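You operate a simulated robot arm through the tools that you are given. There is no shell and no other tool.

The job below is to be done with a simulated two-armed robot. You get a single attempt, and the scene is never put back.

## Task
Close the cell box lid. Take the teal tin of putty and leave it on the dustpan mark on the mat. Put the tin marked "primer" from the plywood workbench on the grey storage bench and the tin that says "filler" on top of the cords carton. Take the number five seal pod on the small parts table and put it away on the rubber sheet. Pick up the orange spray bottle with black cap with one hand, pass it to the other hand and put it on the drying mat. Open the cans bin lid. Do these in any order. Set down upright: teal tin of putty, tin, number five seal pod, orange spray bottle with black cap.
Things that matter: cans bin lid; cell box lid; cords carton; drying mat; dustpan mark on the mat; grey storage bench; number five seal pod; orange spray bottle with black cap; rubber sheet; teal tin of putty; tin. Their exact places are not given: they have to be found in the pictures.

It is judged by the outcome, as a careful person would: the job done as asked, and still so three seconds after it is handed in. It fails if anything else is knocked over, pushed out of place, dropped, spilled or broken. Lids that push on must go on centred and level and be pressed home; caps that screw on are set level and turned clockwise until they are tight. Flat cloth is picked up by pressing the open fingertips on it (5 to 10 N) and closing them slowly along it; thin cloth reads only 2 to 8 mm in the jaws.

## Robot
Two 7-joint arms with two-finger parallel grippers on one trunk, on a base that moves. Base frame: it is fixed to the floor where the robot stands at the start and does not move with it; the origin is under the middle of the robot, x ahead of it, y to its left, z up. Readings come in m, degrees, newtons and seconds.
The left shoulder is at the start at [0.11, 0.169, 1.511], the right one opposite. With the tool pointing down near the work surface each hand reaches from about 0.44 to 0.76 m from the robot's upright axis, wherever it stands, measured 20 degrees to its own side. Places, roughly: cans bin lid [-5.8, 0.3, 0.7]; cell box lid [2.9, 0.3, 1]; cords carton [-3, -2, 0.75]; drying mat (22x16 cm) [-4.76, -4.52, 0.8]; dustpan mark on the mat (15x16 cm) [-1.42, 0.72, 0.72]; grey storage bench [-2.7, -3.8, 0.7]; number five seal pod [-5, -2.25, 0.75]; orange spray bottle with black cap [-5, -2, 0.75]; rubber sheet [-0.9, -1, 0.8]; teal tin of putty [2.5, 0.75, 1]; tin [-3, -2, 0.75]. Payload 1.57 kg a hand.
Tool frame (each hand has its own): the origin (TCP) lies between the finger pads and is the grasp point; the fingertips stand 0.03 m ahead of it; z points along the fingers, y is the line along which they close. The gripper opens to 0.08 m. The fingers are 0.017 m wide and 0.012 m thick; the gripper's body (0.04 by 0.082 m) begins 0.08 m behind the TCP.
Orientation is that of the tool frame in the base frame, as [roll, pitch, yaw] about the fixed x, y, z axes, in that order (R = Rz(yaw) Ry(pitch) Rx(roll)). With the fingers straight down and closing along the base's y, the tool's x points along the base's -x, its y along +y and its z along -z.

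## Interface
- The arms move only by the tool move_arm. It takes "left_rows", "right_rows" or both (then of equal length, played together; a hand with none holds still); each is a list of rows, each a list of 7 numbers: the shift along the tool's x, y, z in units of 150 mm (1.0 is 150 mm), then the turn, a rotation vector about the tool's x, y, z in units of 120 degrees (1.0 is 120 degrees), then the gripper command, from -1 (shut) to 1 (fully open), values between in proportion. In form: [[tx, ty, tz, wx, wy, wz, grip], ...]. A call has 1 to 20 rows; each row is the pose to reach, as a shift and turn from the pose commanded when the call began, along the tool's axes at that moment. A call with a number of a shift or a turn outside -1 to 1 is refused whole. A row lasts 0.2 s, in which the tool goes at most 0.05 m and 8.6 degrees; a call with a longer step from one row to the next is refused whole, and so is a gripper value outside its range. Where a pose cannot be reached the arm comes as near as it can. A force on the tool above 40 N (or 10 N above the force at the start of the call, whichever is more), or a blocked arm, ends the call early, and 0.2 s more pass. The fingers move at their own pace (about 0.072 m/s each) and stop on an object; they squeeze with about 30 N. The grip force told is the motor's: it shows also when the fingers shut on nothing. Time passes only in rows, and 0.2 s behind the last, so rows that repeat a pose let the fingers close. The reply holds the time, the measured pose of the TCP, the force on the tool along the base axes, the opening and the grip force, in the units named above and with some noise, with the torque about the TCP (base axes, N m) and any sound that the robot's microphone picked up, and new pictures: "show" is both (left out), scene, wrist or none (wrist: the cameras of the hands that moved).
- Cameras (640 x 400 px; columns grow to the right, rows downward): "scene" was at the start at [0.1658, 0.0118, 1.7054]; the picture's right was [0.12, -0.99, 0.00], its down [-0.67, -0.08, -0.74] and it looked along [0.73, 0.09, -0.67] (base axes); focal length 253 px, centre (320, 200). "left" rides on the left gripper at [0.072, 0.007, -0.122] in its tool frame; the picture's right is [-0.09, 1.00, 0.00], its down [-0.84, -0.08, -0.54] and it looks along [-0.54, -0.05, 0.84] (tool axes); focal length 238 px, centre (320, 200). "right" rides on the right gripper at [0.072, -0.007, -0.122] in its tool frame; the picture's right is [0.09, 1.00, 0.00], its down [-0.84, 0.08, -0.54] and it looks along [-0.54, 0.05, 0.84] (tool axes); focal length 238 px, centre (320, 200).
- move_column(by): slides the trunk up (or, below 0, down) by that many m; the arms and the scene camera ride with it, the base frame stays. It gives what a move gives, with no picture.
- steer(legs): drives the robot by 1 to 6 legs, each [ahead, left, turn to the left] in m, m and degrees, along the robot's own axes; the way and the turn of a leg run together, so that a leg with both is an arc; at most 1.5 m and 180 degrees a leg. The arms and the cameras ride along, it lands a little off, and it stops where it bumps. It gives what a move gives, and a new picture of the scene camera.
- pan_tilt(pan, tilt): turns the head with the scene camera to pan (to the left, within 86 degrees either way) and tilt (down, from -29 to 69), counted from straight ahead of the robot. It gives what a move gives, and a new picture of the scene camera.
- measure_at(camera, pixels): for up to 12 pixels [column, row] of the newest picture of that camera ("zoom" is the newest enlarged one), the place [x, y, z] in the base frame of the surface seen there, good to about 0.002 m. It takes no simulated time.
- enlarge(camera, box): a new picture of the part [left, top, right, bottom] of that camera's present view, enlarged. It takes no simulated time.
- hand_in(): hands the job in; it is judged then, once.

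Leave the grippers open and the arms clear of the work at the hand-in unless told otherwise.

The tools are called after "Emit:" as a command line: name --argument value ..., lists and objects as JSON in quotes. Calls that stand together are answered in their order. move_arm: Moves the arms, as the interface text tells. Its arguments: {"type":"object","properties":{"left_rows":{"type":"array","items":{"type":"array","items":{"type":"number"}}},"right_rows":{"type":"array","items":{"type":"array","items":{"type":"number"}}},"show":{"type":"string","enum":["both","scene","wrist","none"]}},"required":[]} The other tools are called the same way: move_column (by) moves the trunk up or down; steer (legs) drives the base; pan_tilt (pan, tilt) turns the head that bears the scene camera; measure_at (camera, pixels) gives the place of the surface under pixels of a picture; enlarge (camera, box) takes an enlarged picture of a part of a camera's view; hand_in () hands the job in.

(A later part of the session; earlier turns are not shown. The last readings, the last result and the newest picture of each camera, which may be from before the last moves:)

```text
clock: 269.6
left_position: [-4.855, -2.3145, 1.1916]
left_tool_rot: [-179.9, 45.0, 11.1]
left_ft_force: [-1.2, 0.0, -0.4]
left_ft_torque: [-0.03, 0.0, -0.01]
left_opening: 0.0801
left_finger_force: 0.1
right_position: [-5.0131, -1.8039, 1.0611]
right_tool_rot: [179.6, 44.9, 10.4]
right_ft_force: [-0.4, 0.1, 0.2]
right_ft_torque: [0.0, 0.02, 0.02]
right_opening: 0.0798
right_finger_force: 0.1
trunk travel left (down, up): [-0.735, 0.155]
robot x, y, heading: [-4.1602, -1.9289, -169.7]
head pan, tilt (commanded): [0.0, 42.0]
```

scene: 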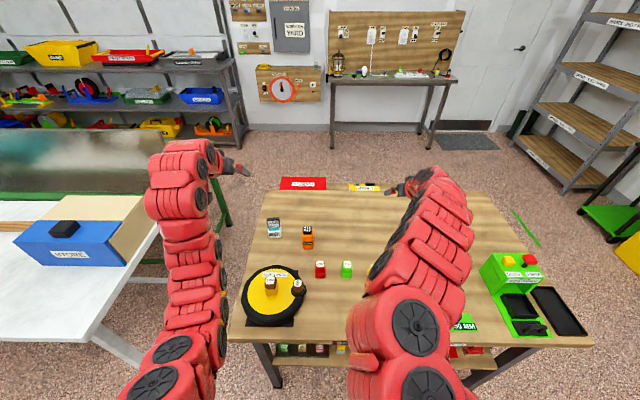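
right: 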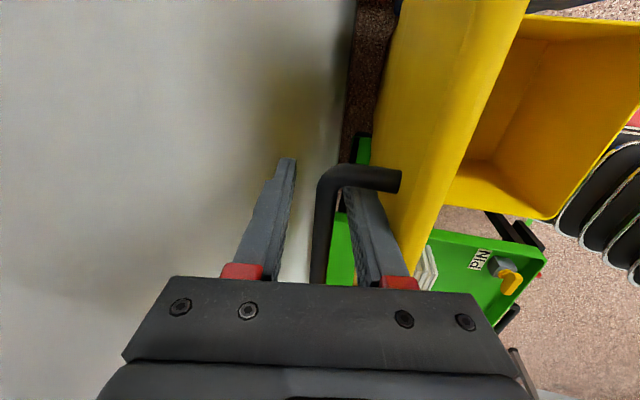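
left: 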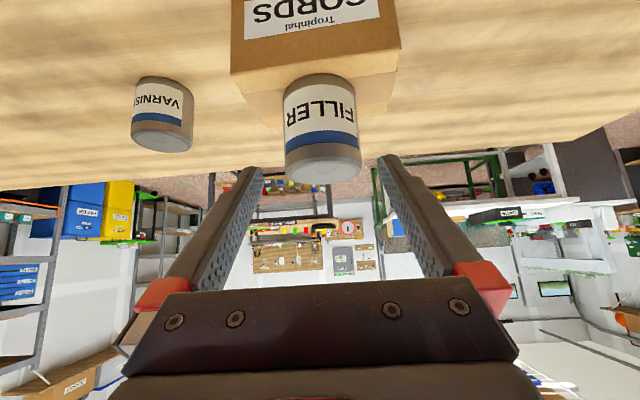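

I enlarge the pod and the bottle.

Emit:
enlarge --camera "scene" --box '[235, 200, 363, 280]'

Emit:
enlarge --camera "scene" --box '[256, 208, 320, 248]'

```text
5.00 times, centred on (299, 240) of scene
```

zoom: 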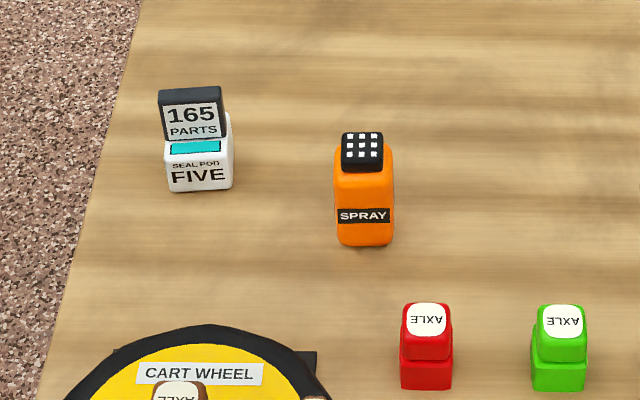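

```text
10.00 times, centred on (288, 228) of scene
```

zoom: 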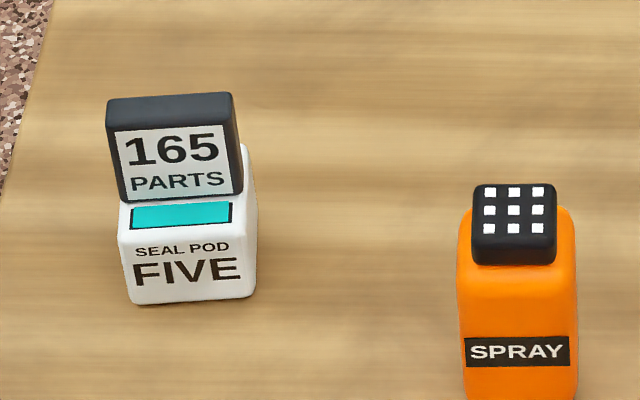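

I can see SEAL POD FIVE and the orange SPRAY bottle with a black cap. I measure both.

Emit:
measure_at --camera "zoom" --pixels '[[515, 190], [478, 190], [555, 190], [515, 240], [463, 290], [576, 290], [515, 300], [518, 390], [515, 215], [478, 255], [553, 255]]'

Emit:
measure_at --camera "zoom" --pixels '[[170, 100], [110, 105], [235, 100], [125, 195], [240, 190], [122, 240], [255, 230], [190, 280], [133, 300], [250, 295], [250, 160], [300, 320]]'

```text
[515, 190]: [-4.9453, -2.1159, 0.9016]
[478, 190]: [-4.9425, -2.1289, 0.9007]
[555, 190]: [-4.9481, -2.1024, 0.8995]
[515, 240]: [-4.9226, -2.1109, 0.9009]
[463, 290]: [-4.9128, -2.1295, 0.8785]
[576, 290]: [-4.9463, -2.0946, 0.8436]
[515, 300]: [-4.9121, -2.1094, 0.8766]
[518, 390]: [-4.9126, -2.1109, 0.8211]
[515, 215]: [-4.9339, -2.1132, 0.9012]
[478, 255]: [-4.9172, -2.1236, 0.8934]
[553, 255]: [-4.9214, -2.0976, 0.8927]
```

```text
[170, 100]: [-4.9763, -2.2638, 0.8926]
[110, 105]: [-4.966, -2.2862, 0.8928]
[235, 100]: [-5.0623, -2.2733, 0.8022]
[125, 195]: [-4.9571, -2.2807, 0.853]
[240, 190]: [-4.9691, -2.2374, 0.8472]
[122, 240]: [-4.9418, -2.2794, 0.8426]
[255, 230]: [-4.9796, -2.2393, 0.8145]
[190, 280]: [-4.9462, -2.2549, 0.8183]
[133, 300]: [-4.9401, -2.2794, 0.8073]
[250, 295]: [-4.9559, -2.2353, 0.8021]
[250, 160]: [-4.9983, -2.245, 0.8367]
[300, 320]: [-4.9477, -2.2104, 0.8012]
```

The bottle is 38 × 41 mm and 100 mm tall (table z = 0.802, cap top 0.901), centred near (-4.9335, -2.1125). Plan: the left hand picks it low with the 45° pose, the right hand takes the upper body with a vertical tool, then the left takes the pod. I check heights of nearby items first.

Emit:
measure_at --camera "scene" --pixels '[[510, 262], [530, 258], [495, 275], [380, 250], [350, 268], [320, 265], [85, 225], [65, 228], [300, 183], [270, 285], [455, 330]]'

Emit:
steer --legs '[[0, -0.213, -0.3]]'

```text
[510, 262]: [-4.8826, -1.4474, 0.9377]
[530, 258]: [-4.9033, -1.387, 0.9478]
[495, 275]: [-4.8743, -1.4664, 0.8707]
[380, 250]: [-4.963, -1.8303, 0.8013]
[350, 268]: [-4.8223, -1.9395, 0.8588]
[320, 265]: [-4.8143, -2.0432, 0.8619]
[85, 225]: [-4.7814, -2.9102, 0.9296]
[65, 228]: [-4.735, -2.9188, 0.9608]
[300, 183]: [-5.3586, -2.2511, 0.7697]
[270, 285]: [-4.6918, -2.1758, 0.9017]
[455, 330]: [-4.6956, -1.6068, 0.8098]
```

```text
clock: 271.3
left_position: [-4.8944, -2.1049, 1.1906]
left_tool_rot: [-179.9, 45.0, 10.8]
left_ft_force: [-0.3, 1.1, -0.4]
left_ft_torque: [0.0, 0.01, 0.0]
left_opening: 0.08
left_finger_force: 0.0
right_position: [-5.0503, -1.5918, 1.0621]
right_tool_rot: [179.6, 44.9, 9.9]
right_ft_force: [0.7, 0.4, 0.7]
right_ft_torque: [0.0, 0.02, 0.01]
right_opening: 0.0801
right_finger_force: 0.1
trunk travel left (down, up): [-0.735, 0.155]
robot x, y, heading: [-4.1985, -1.7218, -170.0]
head pan, tilt (commanded): [0.0, 42.0]
```

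scene: 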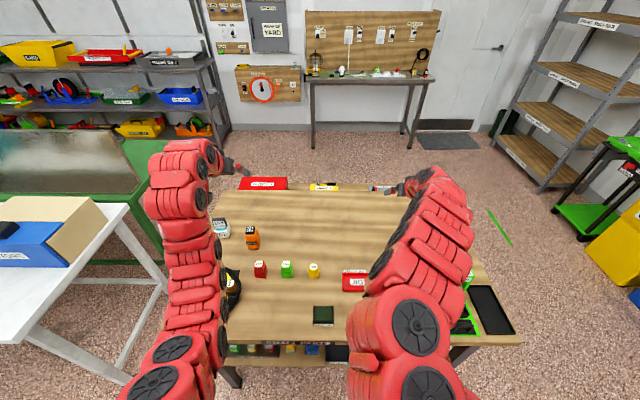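

The left hand is lined up laterally with the bottle. I lower the trunk 0.1 m and then bring the left hand to just above the bottle.

Emit:
move_column --by -0.1

Emit:
move_arm --left_rows '[[0.11, 0, 0.18, 0, 0, 0, 1], [0.22, 0, 0.36, 0, 0, 0, 1], [0.33, 0, 0.55, 0, 0, 0, 1], [0.44, 0, 0.74, 0, 0, 0, 1], [0.543, 0, 0.918, 0, 0, 0, 1], [0.543, 0, 0.918, 0, 0, 0, 1]]' --show "wrist"

```text
clock: 272.6
left_position: [-4.8942, -2.1039, 1.0915]
left_tool_rot: [179.9, 45.0, 10.8]
left_ft_force: [-0.1, 0.0, -0.6]
left_ft_torque: [-0.02, -0.01, -0.01]
left_opening: 0.0798
left_finger_force: 0.1
right_position: [-5.0509, -1.5927, 0.9621]
right_tool_rot: [179.7, 44.8, 9.9]
right_ft_force: [0.1, 0.5, 0.0]
right_ft_torque: [0.0, 0.03, -0.01]
right_opening: 0.0798
right_finger_force: 0.1
trunk travel left (down, up): [-0.635, 0.255]
robot x, y, heading: [-4.198, -1.7196, -169.8]
head pan, tilt (commanded): [0.0, 42.0]
```

```text
clock: 274.0
left_position: [-4.9336, -2.1109, 0.9368]
left_tool_rot: [180.0, 45.0, 10.7]
left_ft_force: [0.4, 0.1, -0.1]
left_ft_torque: [0.02, 0.01, 0.0]
left_opening: 0.0802
left_finger_force: 0.1
right_position: [-5.0492, -1.5919, 0.9627]
right_tool_rot: [179.5, 44.7, 10.0]
right_ft_force: [0.3, -0.4, 0.3]
right_ft_torque: [0.02, 0.01, 0.01]
right_opening: 0.08
right_finger_force: 0.1
trunk travel left (down, up): [-0.635, 0.255]
robot x, y, heading: [-4.1998, -1.719, -170.1]
head pan, tilt (commanded): [0.0, 42.0]
```

left: 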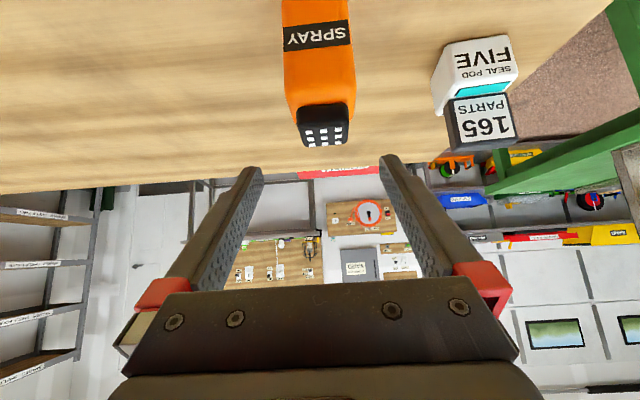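

The bottle is centred. I enlarge to measure its body and cap from here.

Emit:
enlarge --camera "left" --box '[240, 50, 400, 150]'

```text
4.00 times, centred on (320, 100) of left
```

zoom: 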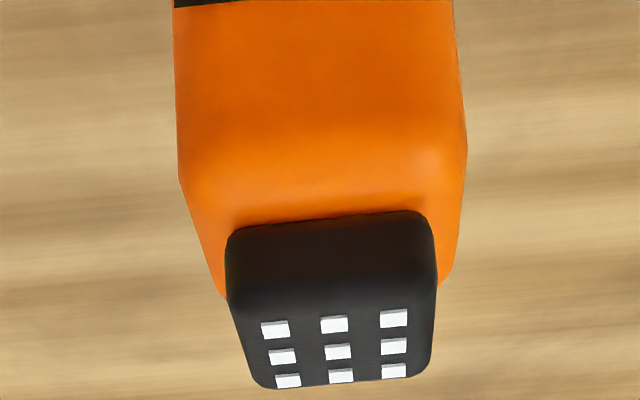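

Emit:
measure_at --camera "zoom" --pixels '[[180, 160], [463, 150], [320, 120], [320, 190], [228, 290], [440, 275], [235, 240], [430, 225], [260, 375], [425, 365], [335, 300], [330, 380]]'

```text
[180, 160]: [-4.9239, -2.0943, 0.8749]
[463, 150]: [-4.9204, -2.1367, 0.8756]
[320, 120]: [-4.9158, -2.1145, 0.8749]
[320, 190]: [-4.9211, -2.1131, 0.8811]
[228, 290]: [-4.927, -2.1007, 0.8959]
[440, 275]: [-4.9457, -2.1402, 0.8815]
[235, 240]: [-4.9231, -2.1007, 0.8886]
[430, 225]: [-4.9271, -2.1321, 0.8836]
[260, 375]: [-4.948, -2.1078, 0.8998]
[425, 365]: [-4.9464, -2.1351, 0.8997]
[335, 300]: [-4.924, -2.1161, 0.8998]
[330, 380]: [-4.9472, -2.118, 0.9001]
```

The body is about 42 mm wide, centred 3–4 mm to the left of the hand. I lower to z = 0.834 and close on the lower body.

Emit:
move_arm --left_rows '[[0.12, 0.02, 0.125, 0, 0, 0, 1], [0.24, 0.02, 0.25, 0, 0, 0, 1], [0.36, 0.02, 0.375, 0, 0, 0, 1], [0.475, 0.02, 0.496, 0, 0, 0, 1], [0.475, 0.02, 0.496, 0, 0, 0, 1]]' --show "wrist"

```text
clock: 275.2
left_position: [-4.9352, -2.1149, 0.8335]
left_tool_rot: [-179.9, 45.1, 10.7]
left_ft_force: [0.4, -0.5, 0.4]
left_ft_torque: [0.0, 0.02, -0.02]
left_opening: 0.0802
left_finger_force: 0.0
right_position: [-5.0514, -1.5914, 0.9635]
right_tool_rot: [179.7, 44.9, 10.0]
right_ft_force: [0.4, -0.1, -0.2]
right_ft_torque: [-0.01, -0.01, -0.02]
right_opening: 0.0799
right_finger_force: 0.1
trunk travel left (down, up): [-0.635, 0.255]
robot x, y, heading: [-4.1998, -1.7231, -170.1]
head pan, tilt (commanded): [0.0, 42.0]
```

left: 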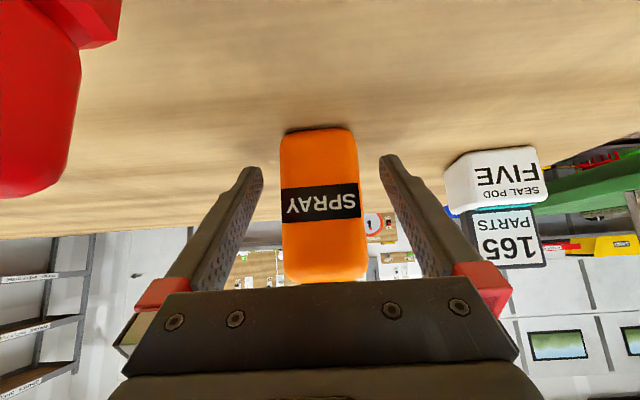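

The bottle is centred between the fingers. I close and lift straight up 12 cm.

Emit:
move_arm --left_rows '[[0, 0, 0, 0, 0, 0, 0.5], [0, 0, 0, 0, 0, 0, 0], [0, 0, 0, 0, 0, 0, -1], [0, 0, 0, 0, 0, 0, -1], [0, 0, 0, 0, 0, 0, -1], [-0.06, 0, -0.06, 0, 0, 0, -1], [-0.2, 0, -0.2, 0, 0, 0, -1], [-0.4, 0, -0.4, 0, 0, 0, -1], [-0.57, 0, -0.57, 0, 0, 0, -1]]' --show "both"

```text
clock: 277.2
left_position: [-4.9335, -2.1151, 0.9559]
left_tool_rot: [-180.0, 45.1, 10.8]
left_ft_force: [0.3, -0.6, -1.1]
left_ft_torque: [0.0, -0.01, -0.01]
left_opening: 0.0445
left_finger_force: 30.2
right_position: [-5.0498, -1.5925, 0.963]
right_tool_rot: [179.6, 44.8, 9.9]
right_ft_force: [0.1, -0.1, 0.2]
right_ft_torque: [-0.01, 0.01, -0.02]
right_opening: 0.08
right_finger_force: 0.1
trunk travel left (down, up): [-0.635, 0.255]
robot x, y, heading: [-4.2008, -1.7202, -169.9]
head pan, tilt (commanded): [0.0, 42.0]
```

scene: 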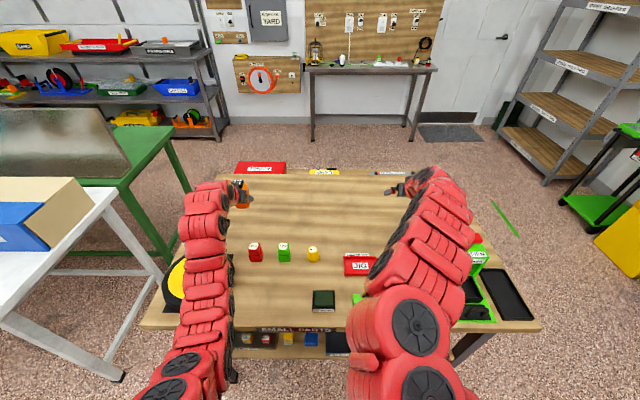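
left: 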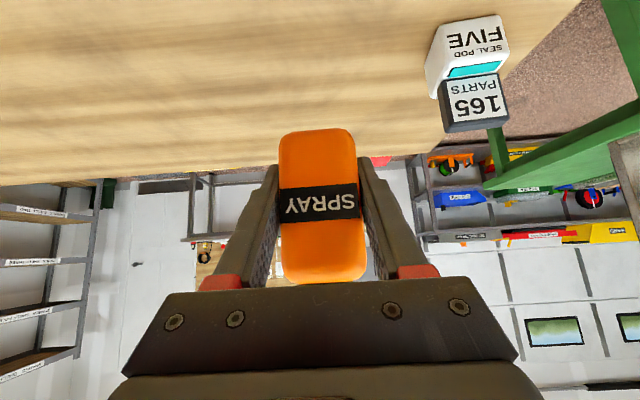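

The bottle is held at 44.5 mm with its bottom at z ≈ 0.924. I back the robot 0.25 m so the handover happens over the table's front edge, then bring the left hand to the robot's centreline.

Emit:
steer --legs '[[-0.25, 0, 0]]'

Emit:
move_arm --left_rows '[[0.053, -0.25, -0.077, 0, 0, 0, -1], [0.106, -0.5, -0.153, 0, 0, 0, -1], [0.159, -0.75, -0.23, 0, 0, 0, -1], [0.212, -1.0, -0.306, 0, 0, 0, -1]]' --show "none"

Emit:
move_arm --left_rows '[[0.053, -0.25, -0.077, 0, 0, 0, -1], [0.106, -0.5, -0.153, 0, 0, 0, -1], [0.159, -0.75, -0.23, 0, 0, 0, -1], [0.212, -1.0, -0.306, 0, 0, 0, -1]]' --show "scene"

```text
clock: 279.0
left_position: [-4.6879, -2.0725, 0.9561]
left_tool_rot: [180.0, 45.1, 10.9]
left_ft_force: [0.5, 0.0, -0.2]
left_ft_torque: [0.0, 0.0, 0.0]
left_opening: 0.0443
left_finger_force: 30.0
right_position: [-4.8051, -1.5501, 0.9617]
right_tool_rot: [179.6, 44.8, 10.0]
right_ft_force: [-0.5, -0.2, -0.2]
right_ft_torque: [-0.01, -0.04, -0.01]
right_opening: 0.0801
right_finger_force: 0.1
trunk travel left (down, up): [-0.635, 0.255]
robot x, y, heading: [-3.9548, -1.6777, -169.8]
head pan, tilt (commanded): [0.0, 42.0]
```

scene: 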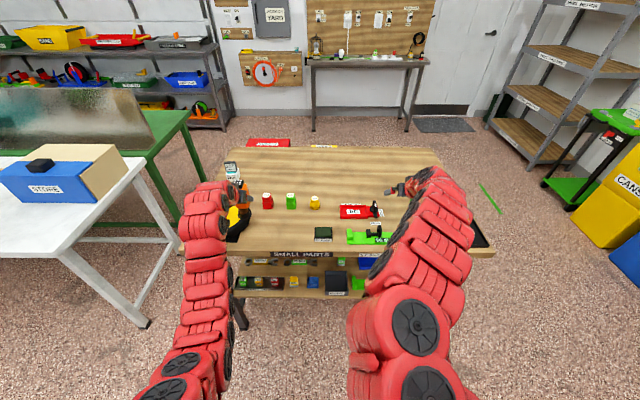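

```text
clock: 280.0
left_position: [-4.6607, -1.914, 0.9651]
left_tool_rot: [179.9, 44.9, 10.9]
left_ft_force: [0.2, -0.3, -0.7]
left_ft_torque: [-0.03, -0.01, 0.01]
left_opening: 0.0445
left_finger_force: 30.6
right_position: [-4.8038, -1.549, 0.964]
right_tool_rot: [179.6, 44.9, 10.1]
right_ft_force: [-0.1, 1.4, -0.3]
right_ft_torque: [-0.01, 0.03, -0.02]
right_opening: 0.0799
right_finger_force: 0.0
trunk travel left (down, up): [-0.635, 0.255]
robot x, y, heading: [-3.9543, -1.6765, -169.7]
head pan, tilt (commanded): [0.0, 42.0]
```

```text
clock: 281.0
left_position: [-4.6342, -1.7577, 0.9768]
left_tool_rot: [179.9, 45.0, 10.9]
left_ft_force: [0.1, 0.3, -0.5]
left_ft_torque: [0.02, 0.02, -0.01]
left_opening: 0.0442
left_finger_force: 29.7
right_position: [-4.8039, -1.5501, 0.9626]
right_tool_rot: [179.6, 44.8, 9.9]
right_ft_force: [0.9, 0.1, 0.5]
right_ft_torque: [-0.02, 0.01, -0.01]
right_opening: 0.0798
right_finger_force: 0.1
trunk travel left (down, up): [-0.635, 0.255]
robot x, y, heading: [-3.9543, -1.6792, -169.9]
head pan, tilt (commanded): [0.0, 42.0]
```

scene: 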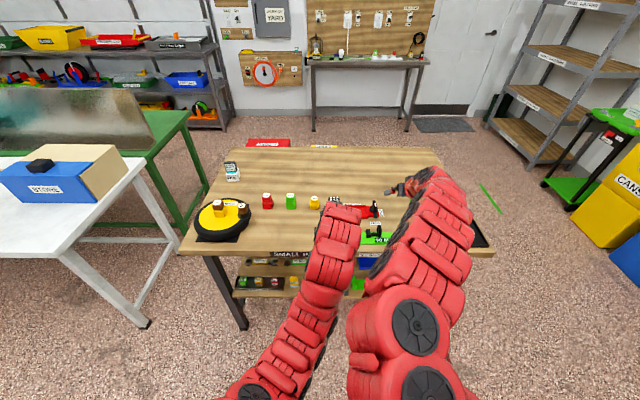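

The left hand holds the bottle near the centreline. I shift it slightly left for arm clearance while turning the right tool to vertical, off to the right side.

Emit:
move_arm --left_rows '[[0, 0.1, 0, 0, 0, 0, -1], [0, 0.2, 0, 0, 0, 0, -1], [0, 0.3, 0, 0, 0, 0, -1], [0, 0.4, 0, 0, 0, 0, -1], [0, 0.5, 0, 0, 0, 0, -1], [0, 0.6, 0, 0, 0, 0, -1]]' --right_rows '[[-0.024, 0.033, -0.165, 0, 0.0625, 0, 1], [-0.047, 0.067, -0.33, 0, 0.125, 0, 1], [-0.07, 0.1, -0.495, 0, 0.1875, 0, 1], [-0.094, 0.133, -0.66, 0, 0.25, 0, 1], [-0.118, 0.167, -0.825, 0, 0.3125, 0, 1], [-0.141, 0.2, -0.99, 0, 0.375, 0, 1]]' --show "scene"

```text
clock: 282.4
left_position: [-4.6171, -1.8473, 0.9755]
left_tool_rot: [-179.8, 45.0, 10.7]
left_ft_force: [-0.3, 0.3, 0.3]
left_ft_torque: [-0.04, -0.01, -0.03]
left_opening: 0.0444
left_finger_force: 30.3
right_position: [-4.7108, -1.5578, 1.0719]
right_tool_rot: [179.8, 3.3, 10.4]
right_ft_force: [0.5, -0.4, 0.6]
right_ft_torque: [0.0, 0.0, 0.0]
right_opening: 0.08
right_finger_force: 0.1
right hand out of reach, approached as far as the arm can: row 6
trunk travel left (down, up): [-0.635, 0.255]
robot x, y, heading: [-3.9568, -1.68, -169.9]
head pan, tilt (commanded): [0.0, 42.0]
```

scene: 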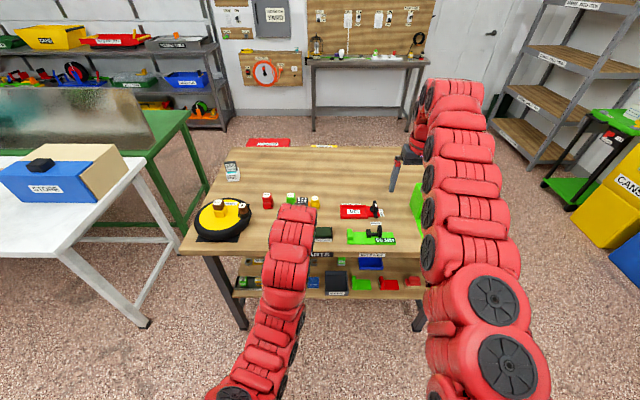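

The right tool is nearly vertical. I bring it left above the bottle in two moves, keeping the fingertips above the cap (cap top ≈ 1.044).

Emit:
move_arm --right_rows '[[0.033, 0.25, -0.1, 0, -0.02, 0, 1], [0.067, 0.5, -0.2, 0, -0.04, 0, 1], [0.1, 0.75, -0.25, 0, -0.06, 0, 1], [0.133, 1.0, -0.267, 0, -0.08, 0, 1]]' --show "scene"

```text
clock: 283.4
left_position: [-4.6171, -1.8461, 0.9757]
left_tool_rot: [180.0, 45.0, 10.8]
left_ft_force: [-0.3, -0.5, -1.8]
left_ft_torque: [0.02, 0.03, -0.02]
left_opening: 0.0445
left_finger_force: 30.4
right_position: [-4.6603, -1.7007, 1.1101]
right_tool_rot: [179.9, 13.2, 10.2]
right_ft_force: [0.6, -0.5, 0.1]
right_ft_torque: [0.05, -0.03, -0.01]
right_opening: 0.08
right_finger_force: 0.2
trunk travel left (down, up): [-0.635, 0.255]
robot x, y, heading: [-3.9555, -1.6759, -169.9]
head pan, tilt (commanded): [0.0, 42.0]
```

scene: 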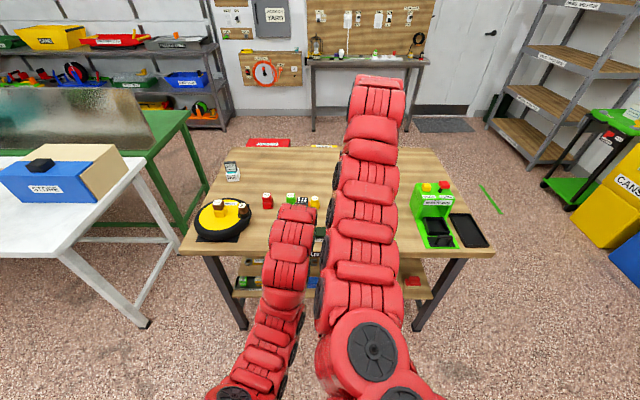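

Both arms are well placed, but the right hand's camera would come too close to the left wrist at this tilt. I bring the bottle a bit closer and to the centre, and set the right tool just past vertical so its camera clears.

Emit:
move_arm --left_rows '[[0.035, -0.083, -0.035, 0, 0, 0, -1], [0.07, -0.167, -0.07, 0, 0, 0, -1], [0.106, -0.25, -0.106, 0, 0, 0, -1], [0.141, -0.333, -0.141, 0, 0, 0, -1]]' --right_rows '[[0.063, 0.1, -0.032, 0, 0.036, 0, 1], [0.126, 0.25, -0.064, 0, 0.072, 0, 1], [0.188, 0.45, -0.096, 0, 0.108, 0, 1], [0.251, 0.66, -0.127, 0, 0.1433, 0, 1]]' --show "both"

```text
clock: 284.4
left_position: [-4.5956, -1.7916, 0.9764]
left_tool_rot: [-179.8, 45.1, 11.0]
left_ft_force: [0.4, -0.9, -0.8]
left_ft_torque: [0.0, 0.01, -0.01]
left_opening: 0.0446
left_finger_force: 30.1
right_position: [-4.6133, -1.7882, 1.0753]
right_tool_rot: [179.7, -3.0, 10.2]
right_ft_force: [0.5, -1.0, -0.2]
right_ft_torque: [0.04, 0.01, -0.02]
right_opening: 0.0801
right_finger_force: 0.1
right hand out of reach, approached as far as the arm can: row 2, 3, 4
trunk travel left (down, up): [-0.635, 0.255]
robot x, y, heading: [-3.9521, -1.6768, -170.2]
head pan, tilt (commanded): [0.0, 42.0]
```

scene: 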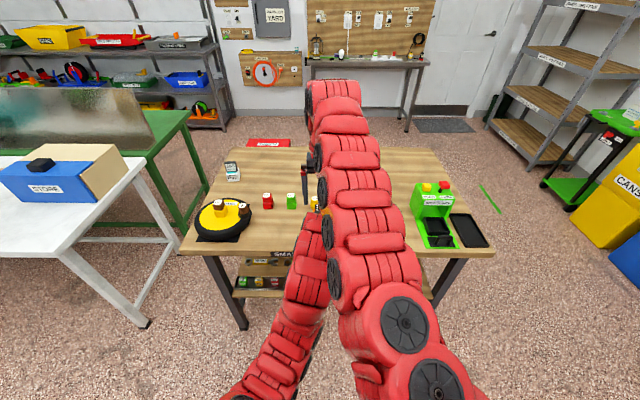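
right: 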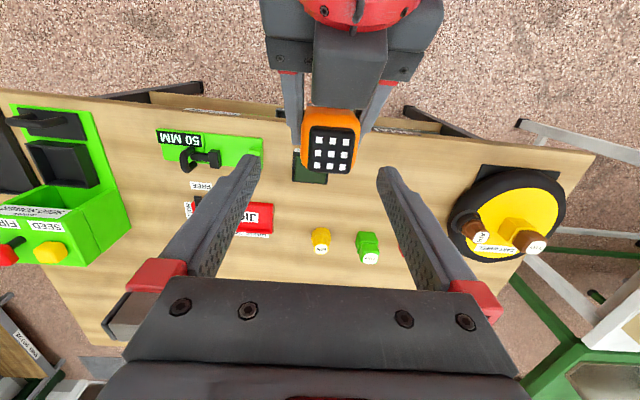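
left: 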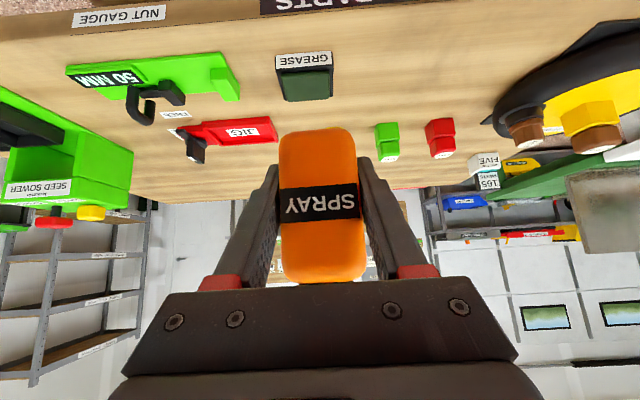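

The right hand is over the cap: 17 mm ahead and 6.5 mm to the right of the bottle's centre. I correct that and come down 2 cm first.

Emit:
move_arm --right_rows '[[0.045, 0.043, 0, 0, 0, 0, 1], [0.045, 0.043, 0.07, 0, 0, 0, 1], [0.045, 0.043, 0.14, 0, 0, 0, 1], [0.045, 0.043, 0.14, 0, 0, 0, 1]]' --show "wrist"

Emit:
enlarge --camera "right" --box '[208, 0, 432, 140]'

```text
clock: 285.4
left_position: [-4.5967, -1.79, 0.9757]
left_tool_rot: [180.0, 45.0, 10.8]
left_ft_force: [0.9, -0.7, -0.3]
left_ft_torque: [0.0, 0.01, 0.02]
left_opening: 0.0445
left_finger_force: 30.1
right_position: [-4.6048, -1.7919, 1.0536]
right_tool_rot: [179.6, -4.2, 10.2]
right_ft_force: [-0.1, 0.5, 0.3]
right_ft_torque: [-0.03, 0.0, -0.05]
right_opening: 0.08
right_finger_force: 0.0
trunk travel left (down, up): [-0.635, 0.255]
robot x, y, heading: [-3.9584, -1.6781, -169.9]
head pan, tilt (commanded): [0.0, 42.0]
```

right: 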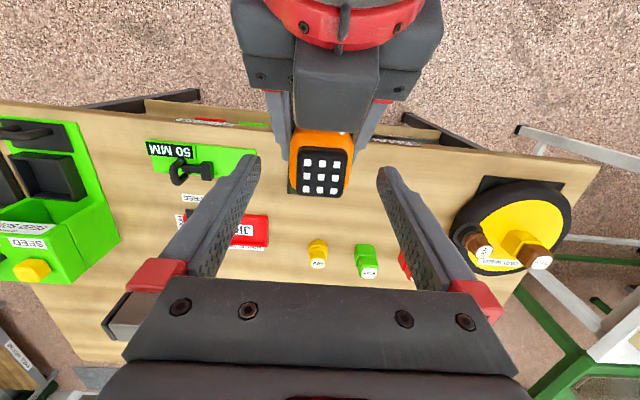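

```text
2.86 times, centred on (320, 70) of right
```

zoom: 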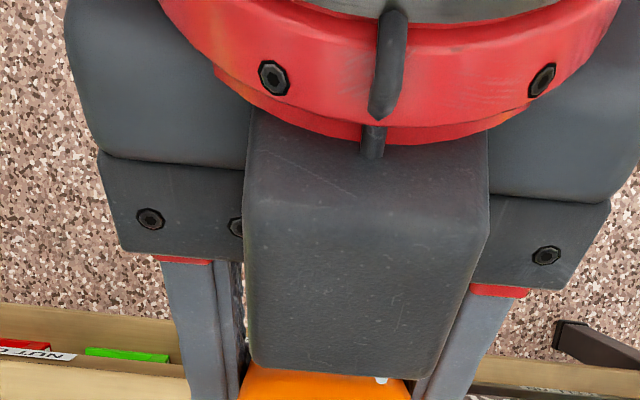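

The bottle is centred under the right hand (within 1 mm laterally, 8 mm ahead by design). I descend the last 21 mm and close the right fingers on the upper body.

Emit:
move_arm --right_rows '[[-0.005, 0, 0.05, 0, 0, 0, 1], [-0.008, 0, 0.1, 0, 0, 0, 1], [-0.0104, 0, 0.142, 0, 0, 0, 1], [-0.0104, 0, 0.142, 0, 0, 0, 0.5], [-0.0104, 0, 0.142, 0, 0, 0, 0.2], [-0.0104, 0, 0.142, 0, 0, 0, -1], [-0.0104, 0, 0.142, 0, 0, 0, -1]]' --show "both"

```text
clock: 287.0
left_position: [-4.5973, -1.7898, 0.9758]
left_tool_rot: [-179.9, 45.0, 10.8]
left_ft_force: [0.3, 2.7, 0.7]
left_ft_torque: [-0.32, -0.07, -0.16]
left_opening: 0.0443
left_finger_force: 30.1
right_position: [-4.606, -1.7918, 1.0323]
right_tool_rot: [179.8, -4.1, 10.3]
right_ft_force: [0.4, -3.6, 0.4]
right_ft_torque: [0.12, 0.11, 0.11]
right_opening: 0.0445
right_finger_force: 30.2
trunk travel left (down, up): [-0.635, 0.255]
robot x, y, heading: [-3.9554, -1.6769, -169.7]
head pan, tilt (commanded): [0.0, 42.0]
```

scene: 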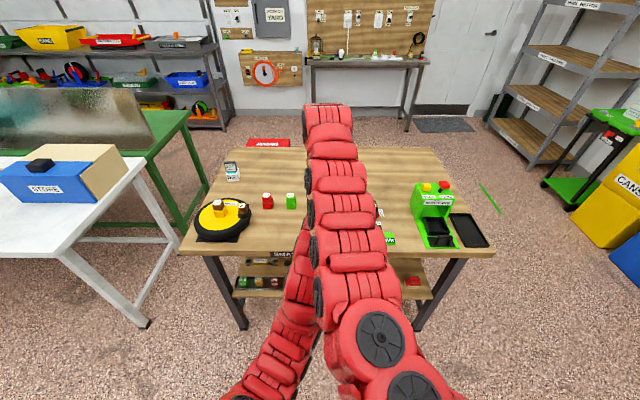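
right: 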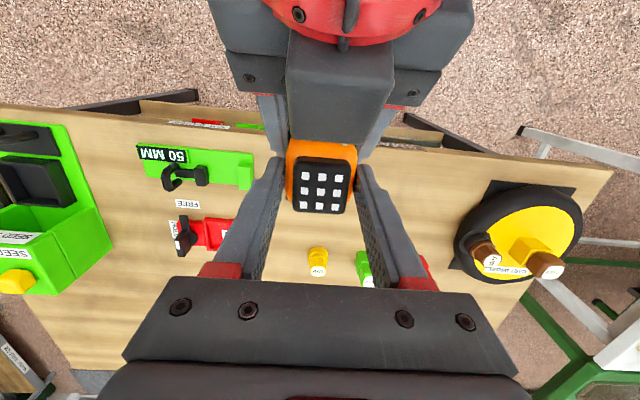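

Both hands now hold the bottle. I open the left hand and withdraw it down and back, then off to the left.

Emit:
move_arm --left_rows '[[0, 0, 0, 0, 0, 0, 1], [0, 0, 0, 0, 0, 0, 1], [0, 0, 0, 0, 0, 0, 1], [0.1, 0, 0, 0, 0, 0, 1], [0.25, 0, 0, 0, 0, 0, 1], [0.4, 0, 0, 0, 0, 0, 1], [0.55, 0, 0, 0, 0, 0, 1], [0.7, 0, 0, 0, 0, 0, 1]]' --show "both"

```text
clock: 288.8
left_position: [-4.5229, -1.7765, 0.9014]
left_tool_rot: [-180.0, 44.9, 10.8]
left_ft_force: [0.3, 0.1, 0.5]
left_ft_torque: [-0.01, 0.02, 0.02]
left_opening: 0.0801
left_finger_force: 0.0
right_position: [-4.6048, -1.7925, 1.0337]
right_tool_rot: [179.8, -4.1, 10.3]
right_ft_force: [0.5, -0.6, 0.3]
right_ft_torque: [-0.01, 0.04, -0.02]
right_opening: 0.0444
right_finger_force: 29.8
trunk travel left (down, up): [-0.635, 0.255]
robot x, y, heading: [-3.9541, -1.6771, -169.9]
head pan, tilt (commanded): [0.0, 42.0]
```

scene: 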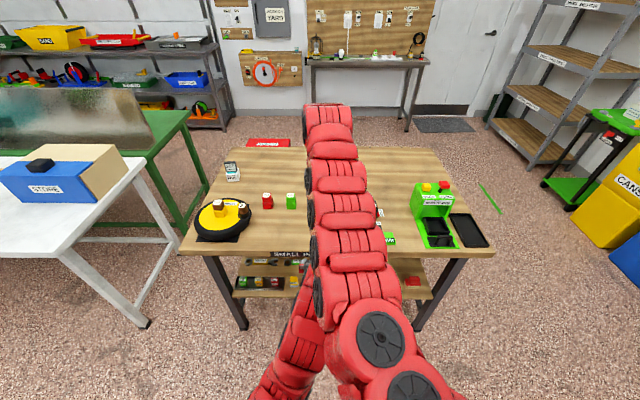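
left: 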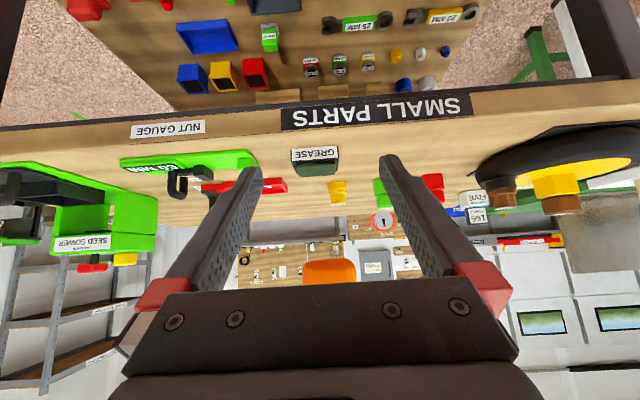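

The handover is done: the right hand holds the bottle (44.4 mm, 30 N). I move the left hand aside to the left.

Emit:
move_arm --left_rows '[[0, 0.25, 0, 0, 0, 0, 1], [0, 0.5, 0, 0, 0, 0, 1], [0, 0.75, 0, 0, 0, 0, 1], [0, 1.0, 0, 0, 0, 0, 1]]' --show "none"

Emit:
move_arm --left_rows '[[-0.2, 0.2, 0.03, 0, 0, 0, 1], [-0.4, 0.4, 0.06, 0, 0, 0, 1], [-0.6, 0.6, 0.09, 0, 0, 0, 1], [-0.8, 0.7, 0.12, 0, 0, 0, 1], [-1.0, 0.7, 0.15, 0, 0, 0, 1]]' --show "both"

```text
clock: 289.8
left_position: [-4.5116, -1.9225, 0.9057]
left_tool_rot: [-180.0, 45.0, 10.8]
left_ft_force: [0.4, 0.5, -1.1]
left_ft_torque: [0.0, 0.02, 0.03]
left_opening: 0.0799
left_finger_force: 0.0
left hand out of reach, approached as far as the arm can: row 3, 4
right_position: [-4.606, -1.7905, 1.0335]
right_tool_rot: [179.7, -4.1, 10.3]
right_ft_force: [-0.1, -0.1, -0.2]
right_ft_torque: [-0.01, -0.02, 0.01]
right_opening: 0.0444
right_finger_force: 30.0
trunk travel left (down, up): [-0.635, 0.255]
robot x, y, heading: [-3.9522, -1.6762, -170.0]
head pan, tilt (commanded): [0.0, 42.0]
```

```text
clock: 291.0
left_position: [-4.614, -2.0491, 0.9932]
left_tool_rot: [-180.0, 45.0, 10.9]
left_ft_force: [0.3, 1.0, -0.3]
left_ft_torque: [0.02, 0.0, -0.03]
left_opening: 0.0799
left_finger_force: 0.0
right_position: [-4.6062, -1.7907, 1.0338]
right_tool_rot: [179.7, -4.1, 10.4]
right_ft_force: [-1.4, -0.1, 0.7]
right_ft_torque: [-0.03, -0.03, -0.03]
right_opening: 0.0447
right_finger_force: 29.7
trunk travel left (down, up): [-0.635, 0.255]
robot x, y, heading: [-3.954, -1.6793, -170.2]
head pan, tilt (commanded): [0.0, 42.0]
```

scene: 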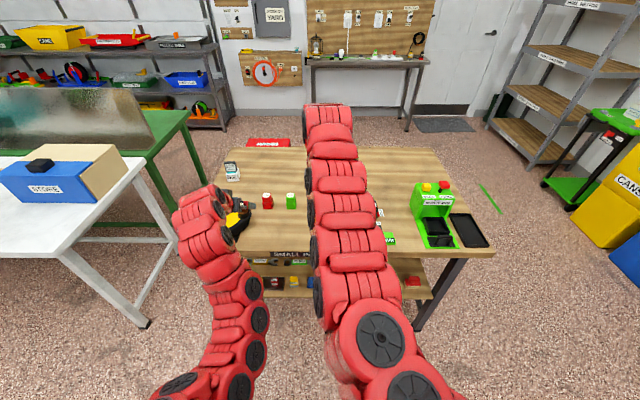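
left: 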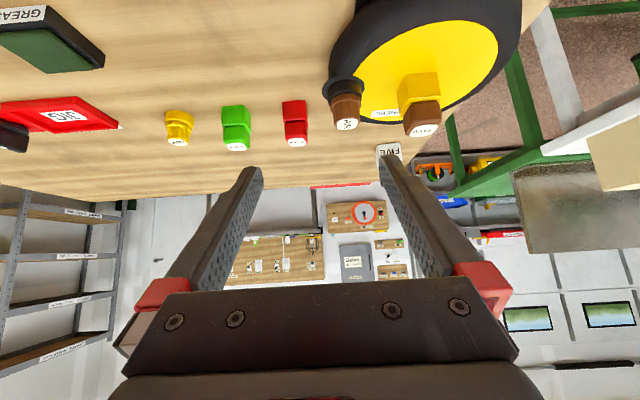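

I move the right hand with the bottle 15 cm to the right to give both arms room.

Emit:
move_arm --right_rows '[[0, -0.25, 0, 0, 0, 0, -1], [0, -0.5, 0, 0, 0, 0, -1], [0, -0.75, 0, 0, 0, 0, -1], [0, -1.0, 0, 0, 0, 0, -1]]' --show "wrist"

```text
clock: 292.0
left_position: [-4.6135, -2.0476, 0.9949]
left_tool_rot: [179.9, 45.0, 10.7]
left_ft_force: [-0.9, 0.4, 0.7]
left_ft_torque: [-0.01, 0.0, 0.02]
left_opening: 0.0798
left_finger_force: 0.0
right_position: [-4.6337, -1.641, 1.032]
right_tool_rot: [179.7, -4.2, 10.4]
right_ft_force: [-0.1, -0.2, 0.1]
right_ft_torque: [-0.01, -0.05, -0.03]
right_opening: 0.0444
right_finger_force: 30.4
trunk travel left (down, up): [-0.635, 0.255]
robot x, y, heading: [-3.9553, -1.6794, -169.9]
head pan, tilt (commanded): [0.0, 42.0]
```

right: 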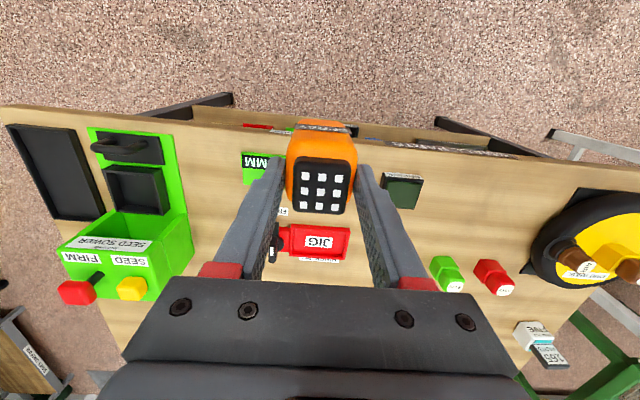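

I strafe left 15 cm and drive ahead 31 cm so the left hand comes above the pod.

Emit:
steer --legs '[[0, 0.15, 0], [0.31, 0, 0]]'

Emit:
enlarge --camera "left" --box '[0, 0, 640, 400]'

```text
clock: 295.1
left_position: [-4.8922, -2.2515, 0.9934]
left_tool_rot: [-179.9, 45.0, 10.7]
left_ft_force: [-0.3, -0.5, -0.2]
left_ft_torque: [0.01, 0.04, 0.0]
left_opening: 0.0798
left_finger_force: 0.1
right_position: [-4.9129, -1.845, 1.0321]
right_tool_rot: [179.7, -4.1, 10.2]
right_ft_force: [0.0, 0.5, -0.4]
right_ft_torque: [0.01, -0.02, 0.04]
right_opening: 0.0441
right_finger_force: 30.3
trunk travel left (down, up): [-0.635, 0.255]
robot x, y, heading: [-4.2326, -1.88, -170.1]
head pan, tilt (commanded): [0.0, 42.0]
```

scene: 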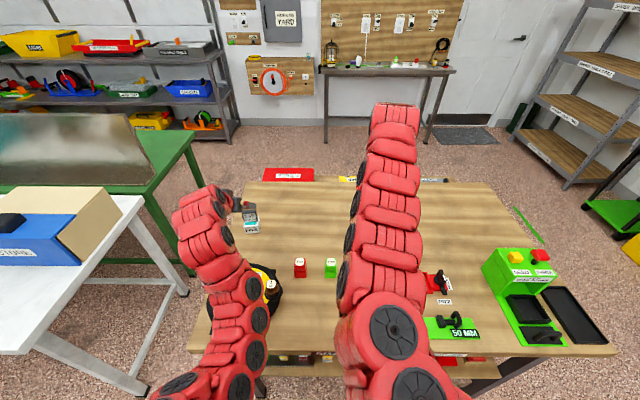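

```text
1.00 times, centred on (320, 200) of left (not enlarged: the box is as wide or as high as the picture)
```

zoom: 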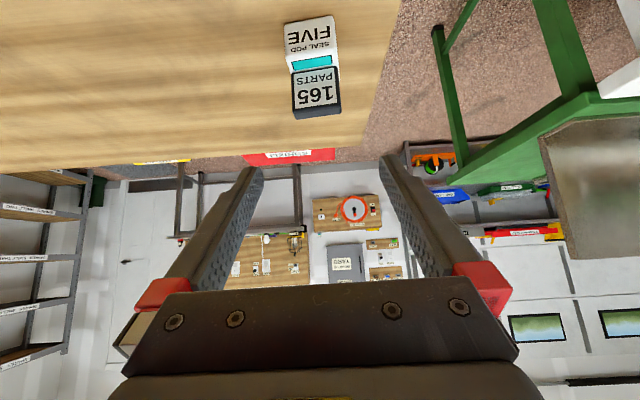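

I enlarge the pod in the left view for orientation and size.

Emit:
enlarge --camera "left" --box '[260, 0, 388, 80]'

Emit:
enlarge --camera "left" --box '[250, 50, 378, 130]'

```text
5.00 times, centred on (324, 40) of left
```

zoom: 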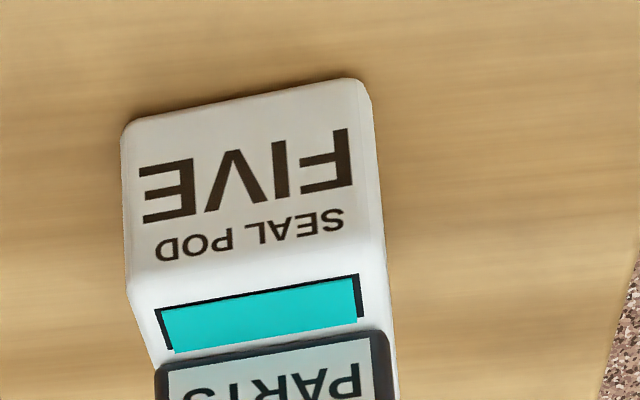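

```text
5.00 times, centred on (314, 90) of left
```

zoom: 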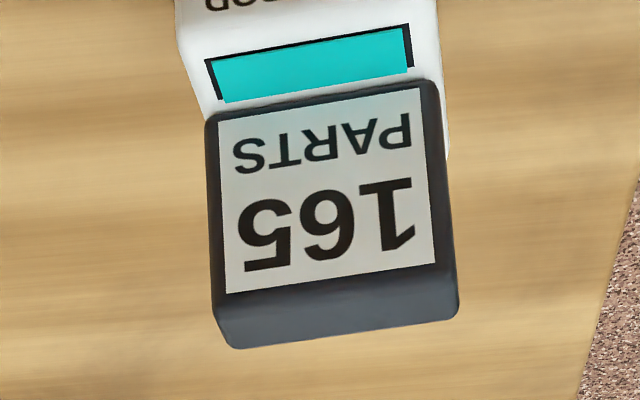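

Emit:
measure_at --camera "zoom" --pixels '[[212, 120], [432, 85], [220, 300], [452, 265], [235, 345], [450, 318], [200, 80], [440, 40], [330, 325], [448, 120], [330, 160], [330, 260]]'

Emit:
enlarge --camera "left" --box '[260, 0, 388, 80]'

```text
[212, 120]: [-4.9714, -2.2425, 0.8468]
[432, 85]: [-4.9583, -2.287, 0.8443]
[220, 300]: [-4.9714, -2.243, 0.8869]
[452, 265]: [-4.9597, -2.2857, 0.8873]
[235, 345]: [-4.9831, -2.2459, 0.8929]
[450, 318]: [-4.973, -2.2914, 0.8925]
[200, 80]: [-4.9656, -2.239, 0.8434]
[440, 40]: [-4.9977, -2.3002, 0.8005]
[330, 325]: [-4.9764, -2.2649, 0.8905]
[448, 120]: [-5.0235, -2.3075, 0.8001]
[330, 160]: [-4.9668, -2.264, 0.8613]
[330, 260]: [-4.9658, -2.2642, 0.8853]
```

```text
5.00 times, centred on (324, 40) of left
```

zoom: 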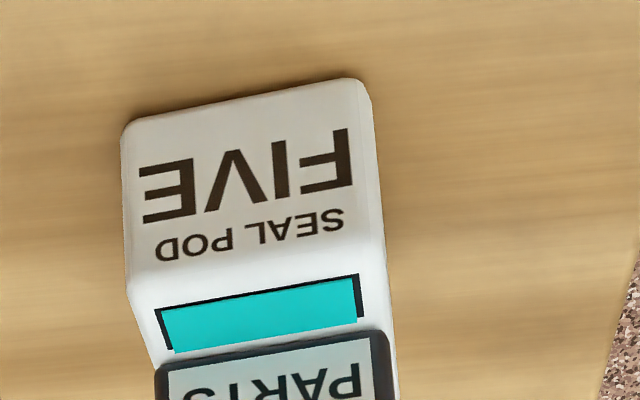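

Emit:
measure_at --camera "zoom" --pixels '[[126, 130], [365, 90], [130, 285], [380, 240], [240, 110], [250, 260], [150, 330], [385, 290], [260, 310]]'

```text
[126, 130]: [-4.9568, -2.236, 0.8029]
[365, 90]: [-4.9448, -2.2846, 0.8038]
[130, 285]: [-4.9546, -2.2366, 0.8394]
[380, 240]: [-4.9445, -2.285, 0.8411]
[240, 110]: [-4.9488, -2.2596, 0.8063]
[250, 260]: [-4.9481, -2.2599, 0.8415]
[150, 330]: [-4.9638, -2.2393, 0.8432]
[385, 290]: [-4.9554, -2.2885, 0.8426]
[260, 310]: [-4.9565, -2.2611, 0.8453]
```

The pod base is about 49 mm wide, yawed about 12–13°, centred near (-4.9735, -2.266). The screen top is at z = 0.893. I move the left hand to just above it.

Emit:
move_arm --left_rows '[[-0.015, 0, 0.18, -0.004, 0, -0.004, 1], [-0.035, -0.003, 0.36, -0.008, 0, -0.008, 1], [-0.05, -0.006, 0.54, -0.0118, 0, -0.0118, 1], [-0.069, -0.006, 0.71, -0.0118, 0, -0.0118, 1], [-0.069, -0.006, 0.71, -0.0118, 0, -0.0118, 1]]' --show "wrist"

Emit:
enlarge --camera "left" --box '[224, 60, 416, 180]'

```text
clock: 296.3
left_position: [-4.9733, -2.2657, 0.9268]
left_tool_rot: [-179.9, 45.0, 12.7]
left_ft_force: [0.1, -0.3, -0.4]
left_ft_torque: [0.06, 0.02, -0.03]
left_opening: 0.0798
left_finger_force: 0.0
right_position: [-4.9115, -1.8443, 1.0331]
right_tool_rot: [179.7, -4.1, 10.3]
right_ft_force: [-0.3, -1.0, -0.4]
right_ft_torque: [0.0, 0.02, 0.0]
right_opening: 0.0443
right_finger_force: 30.0
trunk travel left (down, up): [-0.635, 0.255]
robot x, y, heading: [-4.2346, -1.8825, -170.0]
head pan, tilt (commanded): [0.0, 42.0]
```

left: 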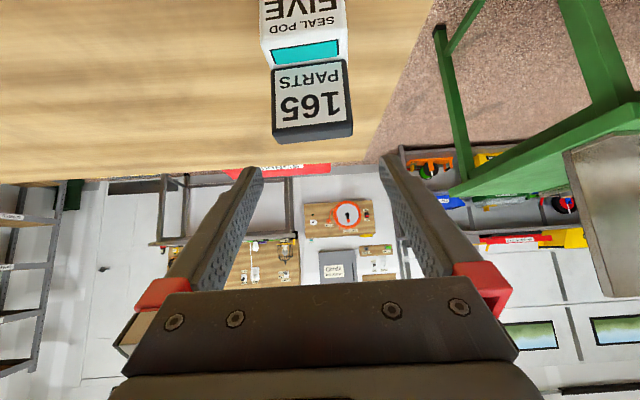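

```text
3.33 times, centred on (320, 120) of left
```

zoom: 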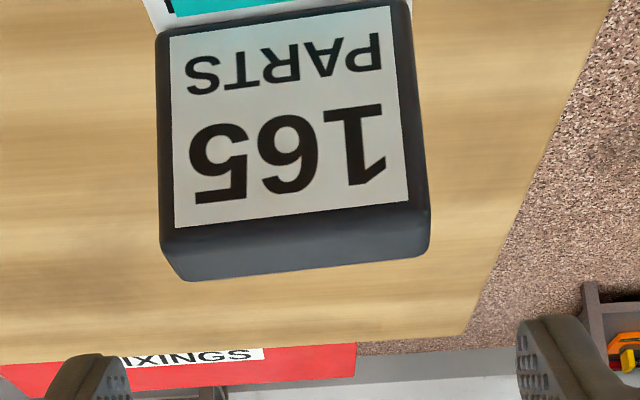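

The pod appears a few mm to the right of centre. I measure its edges.

Emit:
measure_at --camera "zoom" --pixels '[[165, 200], [425, 190], [175, 255], [425, 235], [190, 275], [415, 255], [290, 245]]'

Emit:
enlarge --camera "left" --box '[240, 0, 368, 80]'

```text
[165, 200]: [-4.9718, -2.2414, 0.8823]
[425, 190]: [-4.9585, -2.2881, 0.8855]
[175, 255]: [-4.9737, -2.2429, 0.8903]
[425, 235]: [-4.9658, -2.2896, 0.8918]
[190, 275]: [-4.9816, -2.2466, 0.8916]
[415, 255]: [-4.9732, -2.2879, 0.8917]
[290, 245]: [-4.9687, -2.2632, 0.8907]
```

```text
5.00 times, centred on (304, 40) of left
```

zoom: 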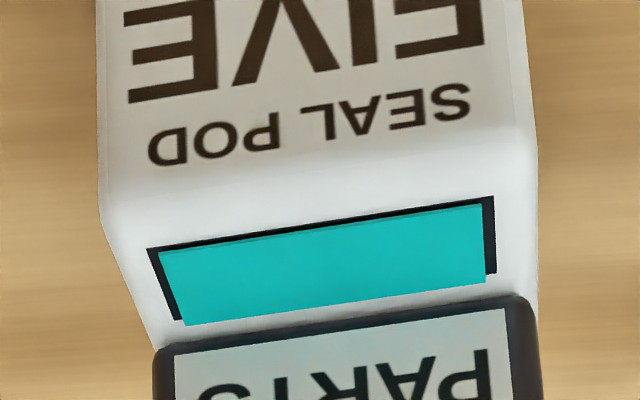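

Laterally it's within a few mm. I descend to z = 0.832 and close gently on the pod's base.

Emit:
move_arm --left_rows '[[0.11, -0.01, 0.11, 0, 0, 0, 1], [0.22, -0.013, 0.22, 0, 0, 0, 1], [0.33, -0.013, 0.33, 0, 0, 0, 1], [0.447, -0.013, 0.447, 0, 0, 0, 1], [0.447, -0.013, 0.447, 0, 0, 0, 0.6]]' --show "wrist"

```text
clock: 297.5
left_position: [-4.9744, -2.2626, 0.8327]
left_tool_rot: [-179.9, 45.1, 12.8]
left_ft_force: [0.2, -0.1, -0.9]
left_ft_torque: [-0.02, -0.04, 0.01]
left_opening: 0.0637
left_finger_force: 0.1
right_position: [-4.9112, -1.8449, 1.0331]
right_tool_rot: [179.7, -4.0, 10.2]
right_ft_force: [-0.2, 0.6, 0.6]
right_ft_torque: [0.02, -0.04, 0.0]
right_opening: 0.0442
right_finger_force: 29.9
trunk travel left (down, up): [-0.635, 0.255]
robot x, y, heading: [-4.2327, -1.8797, -170.0]
head pan, tilt (commanded): [0.0, 42.0]
```

left: 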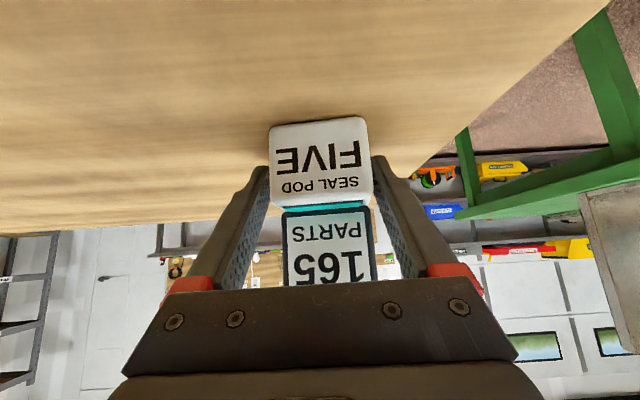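

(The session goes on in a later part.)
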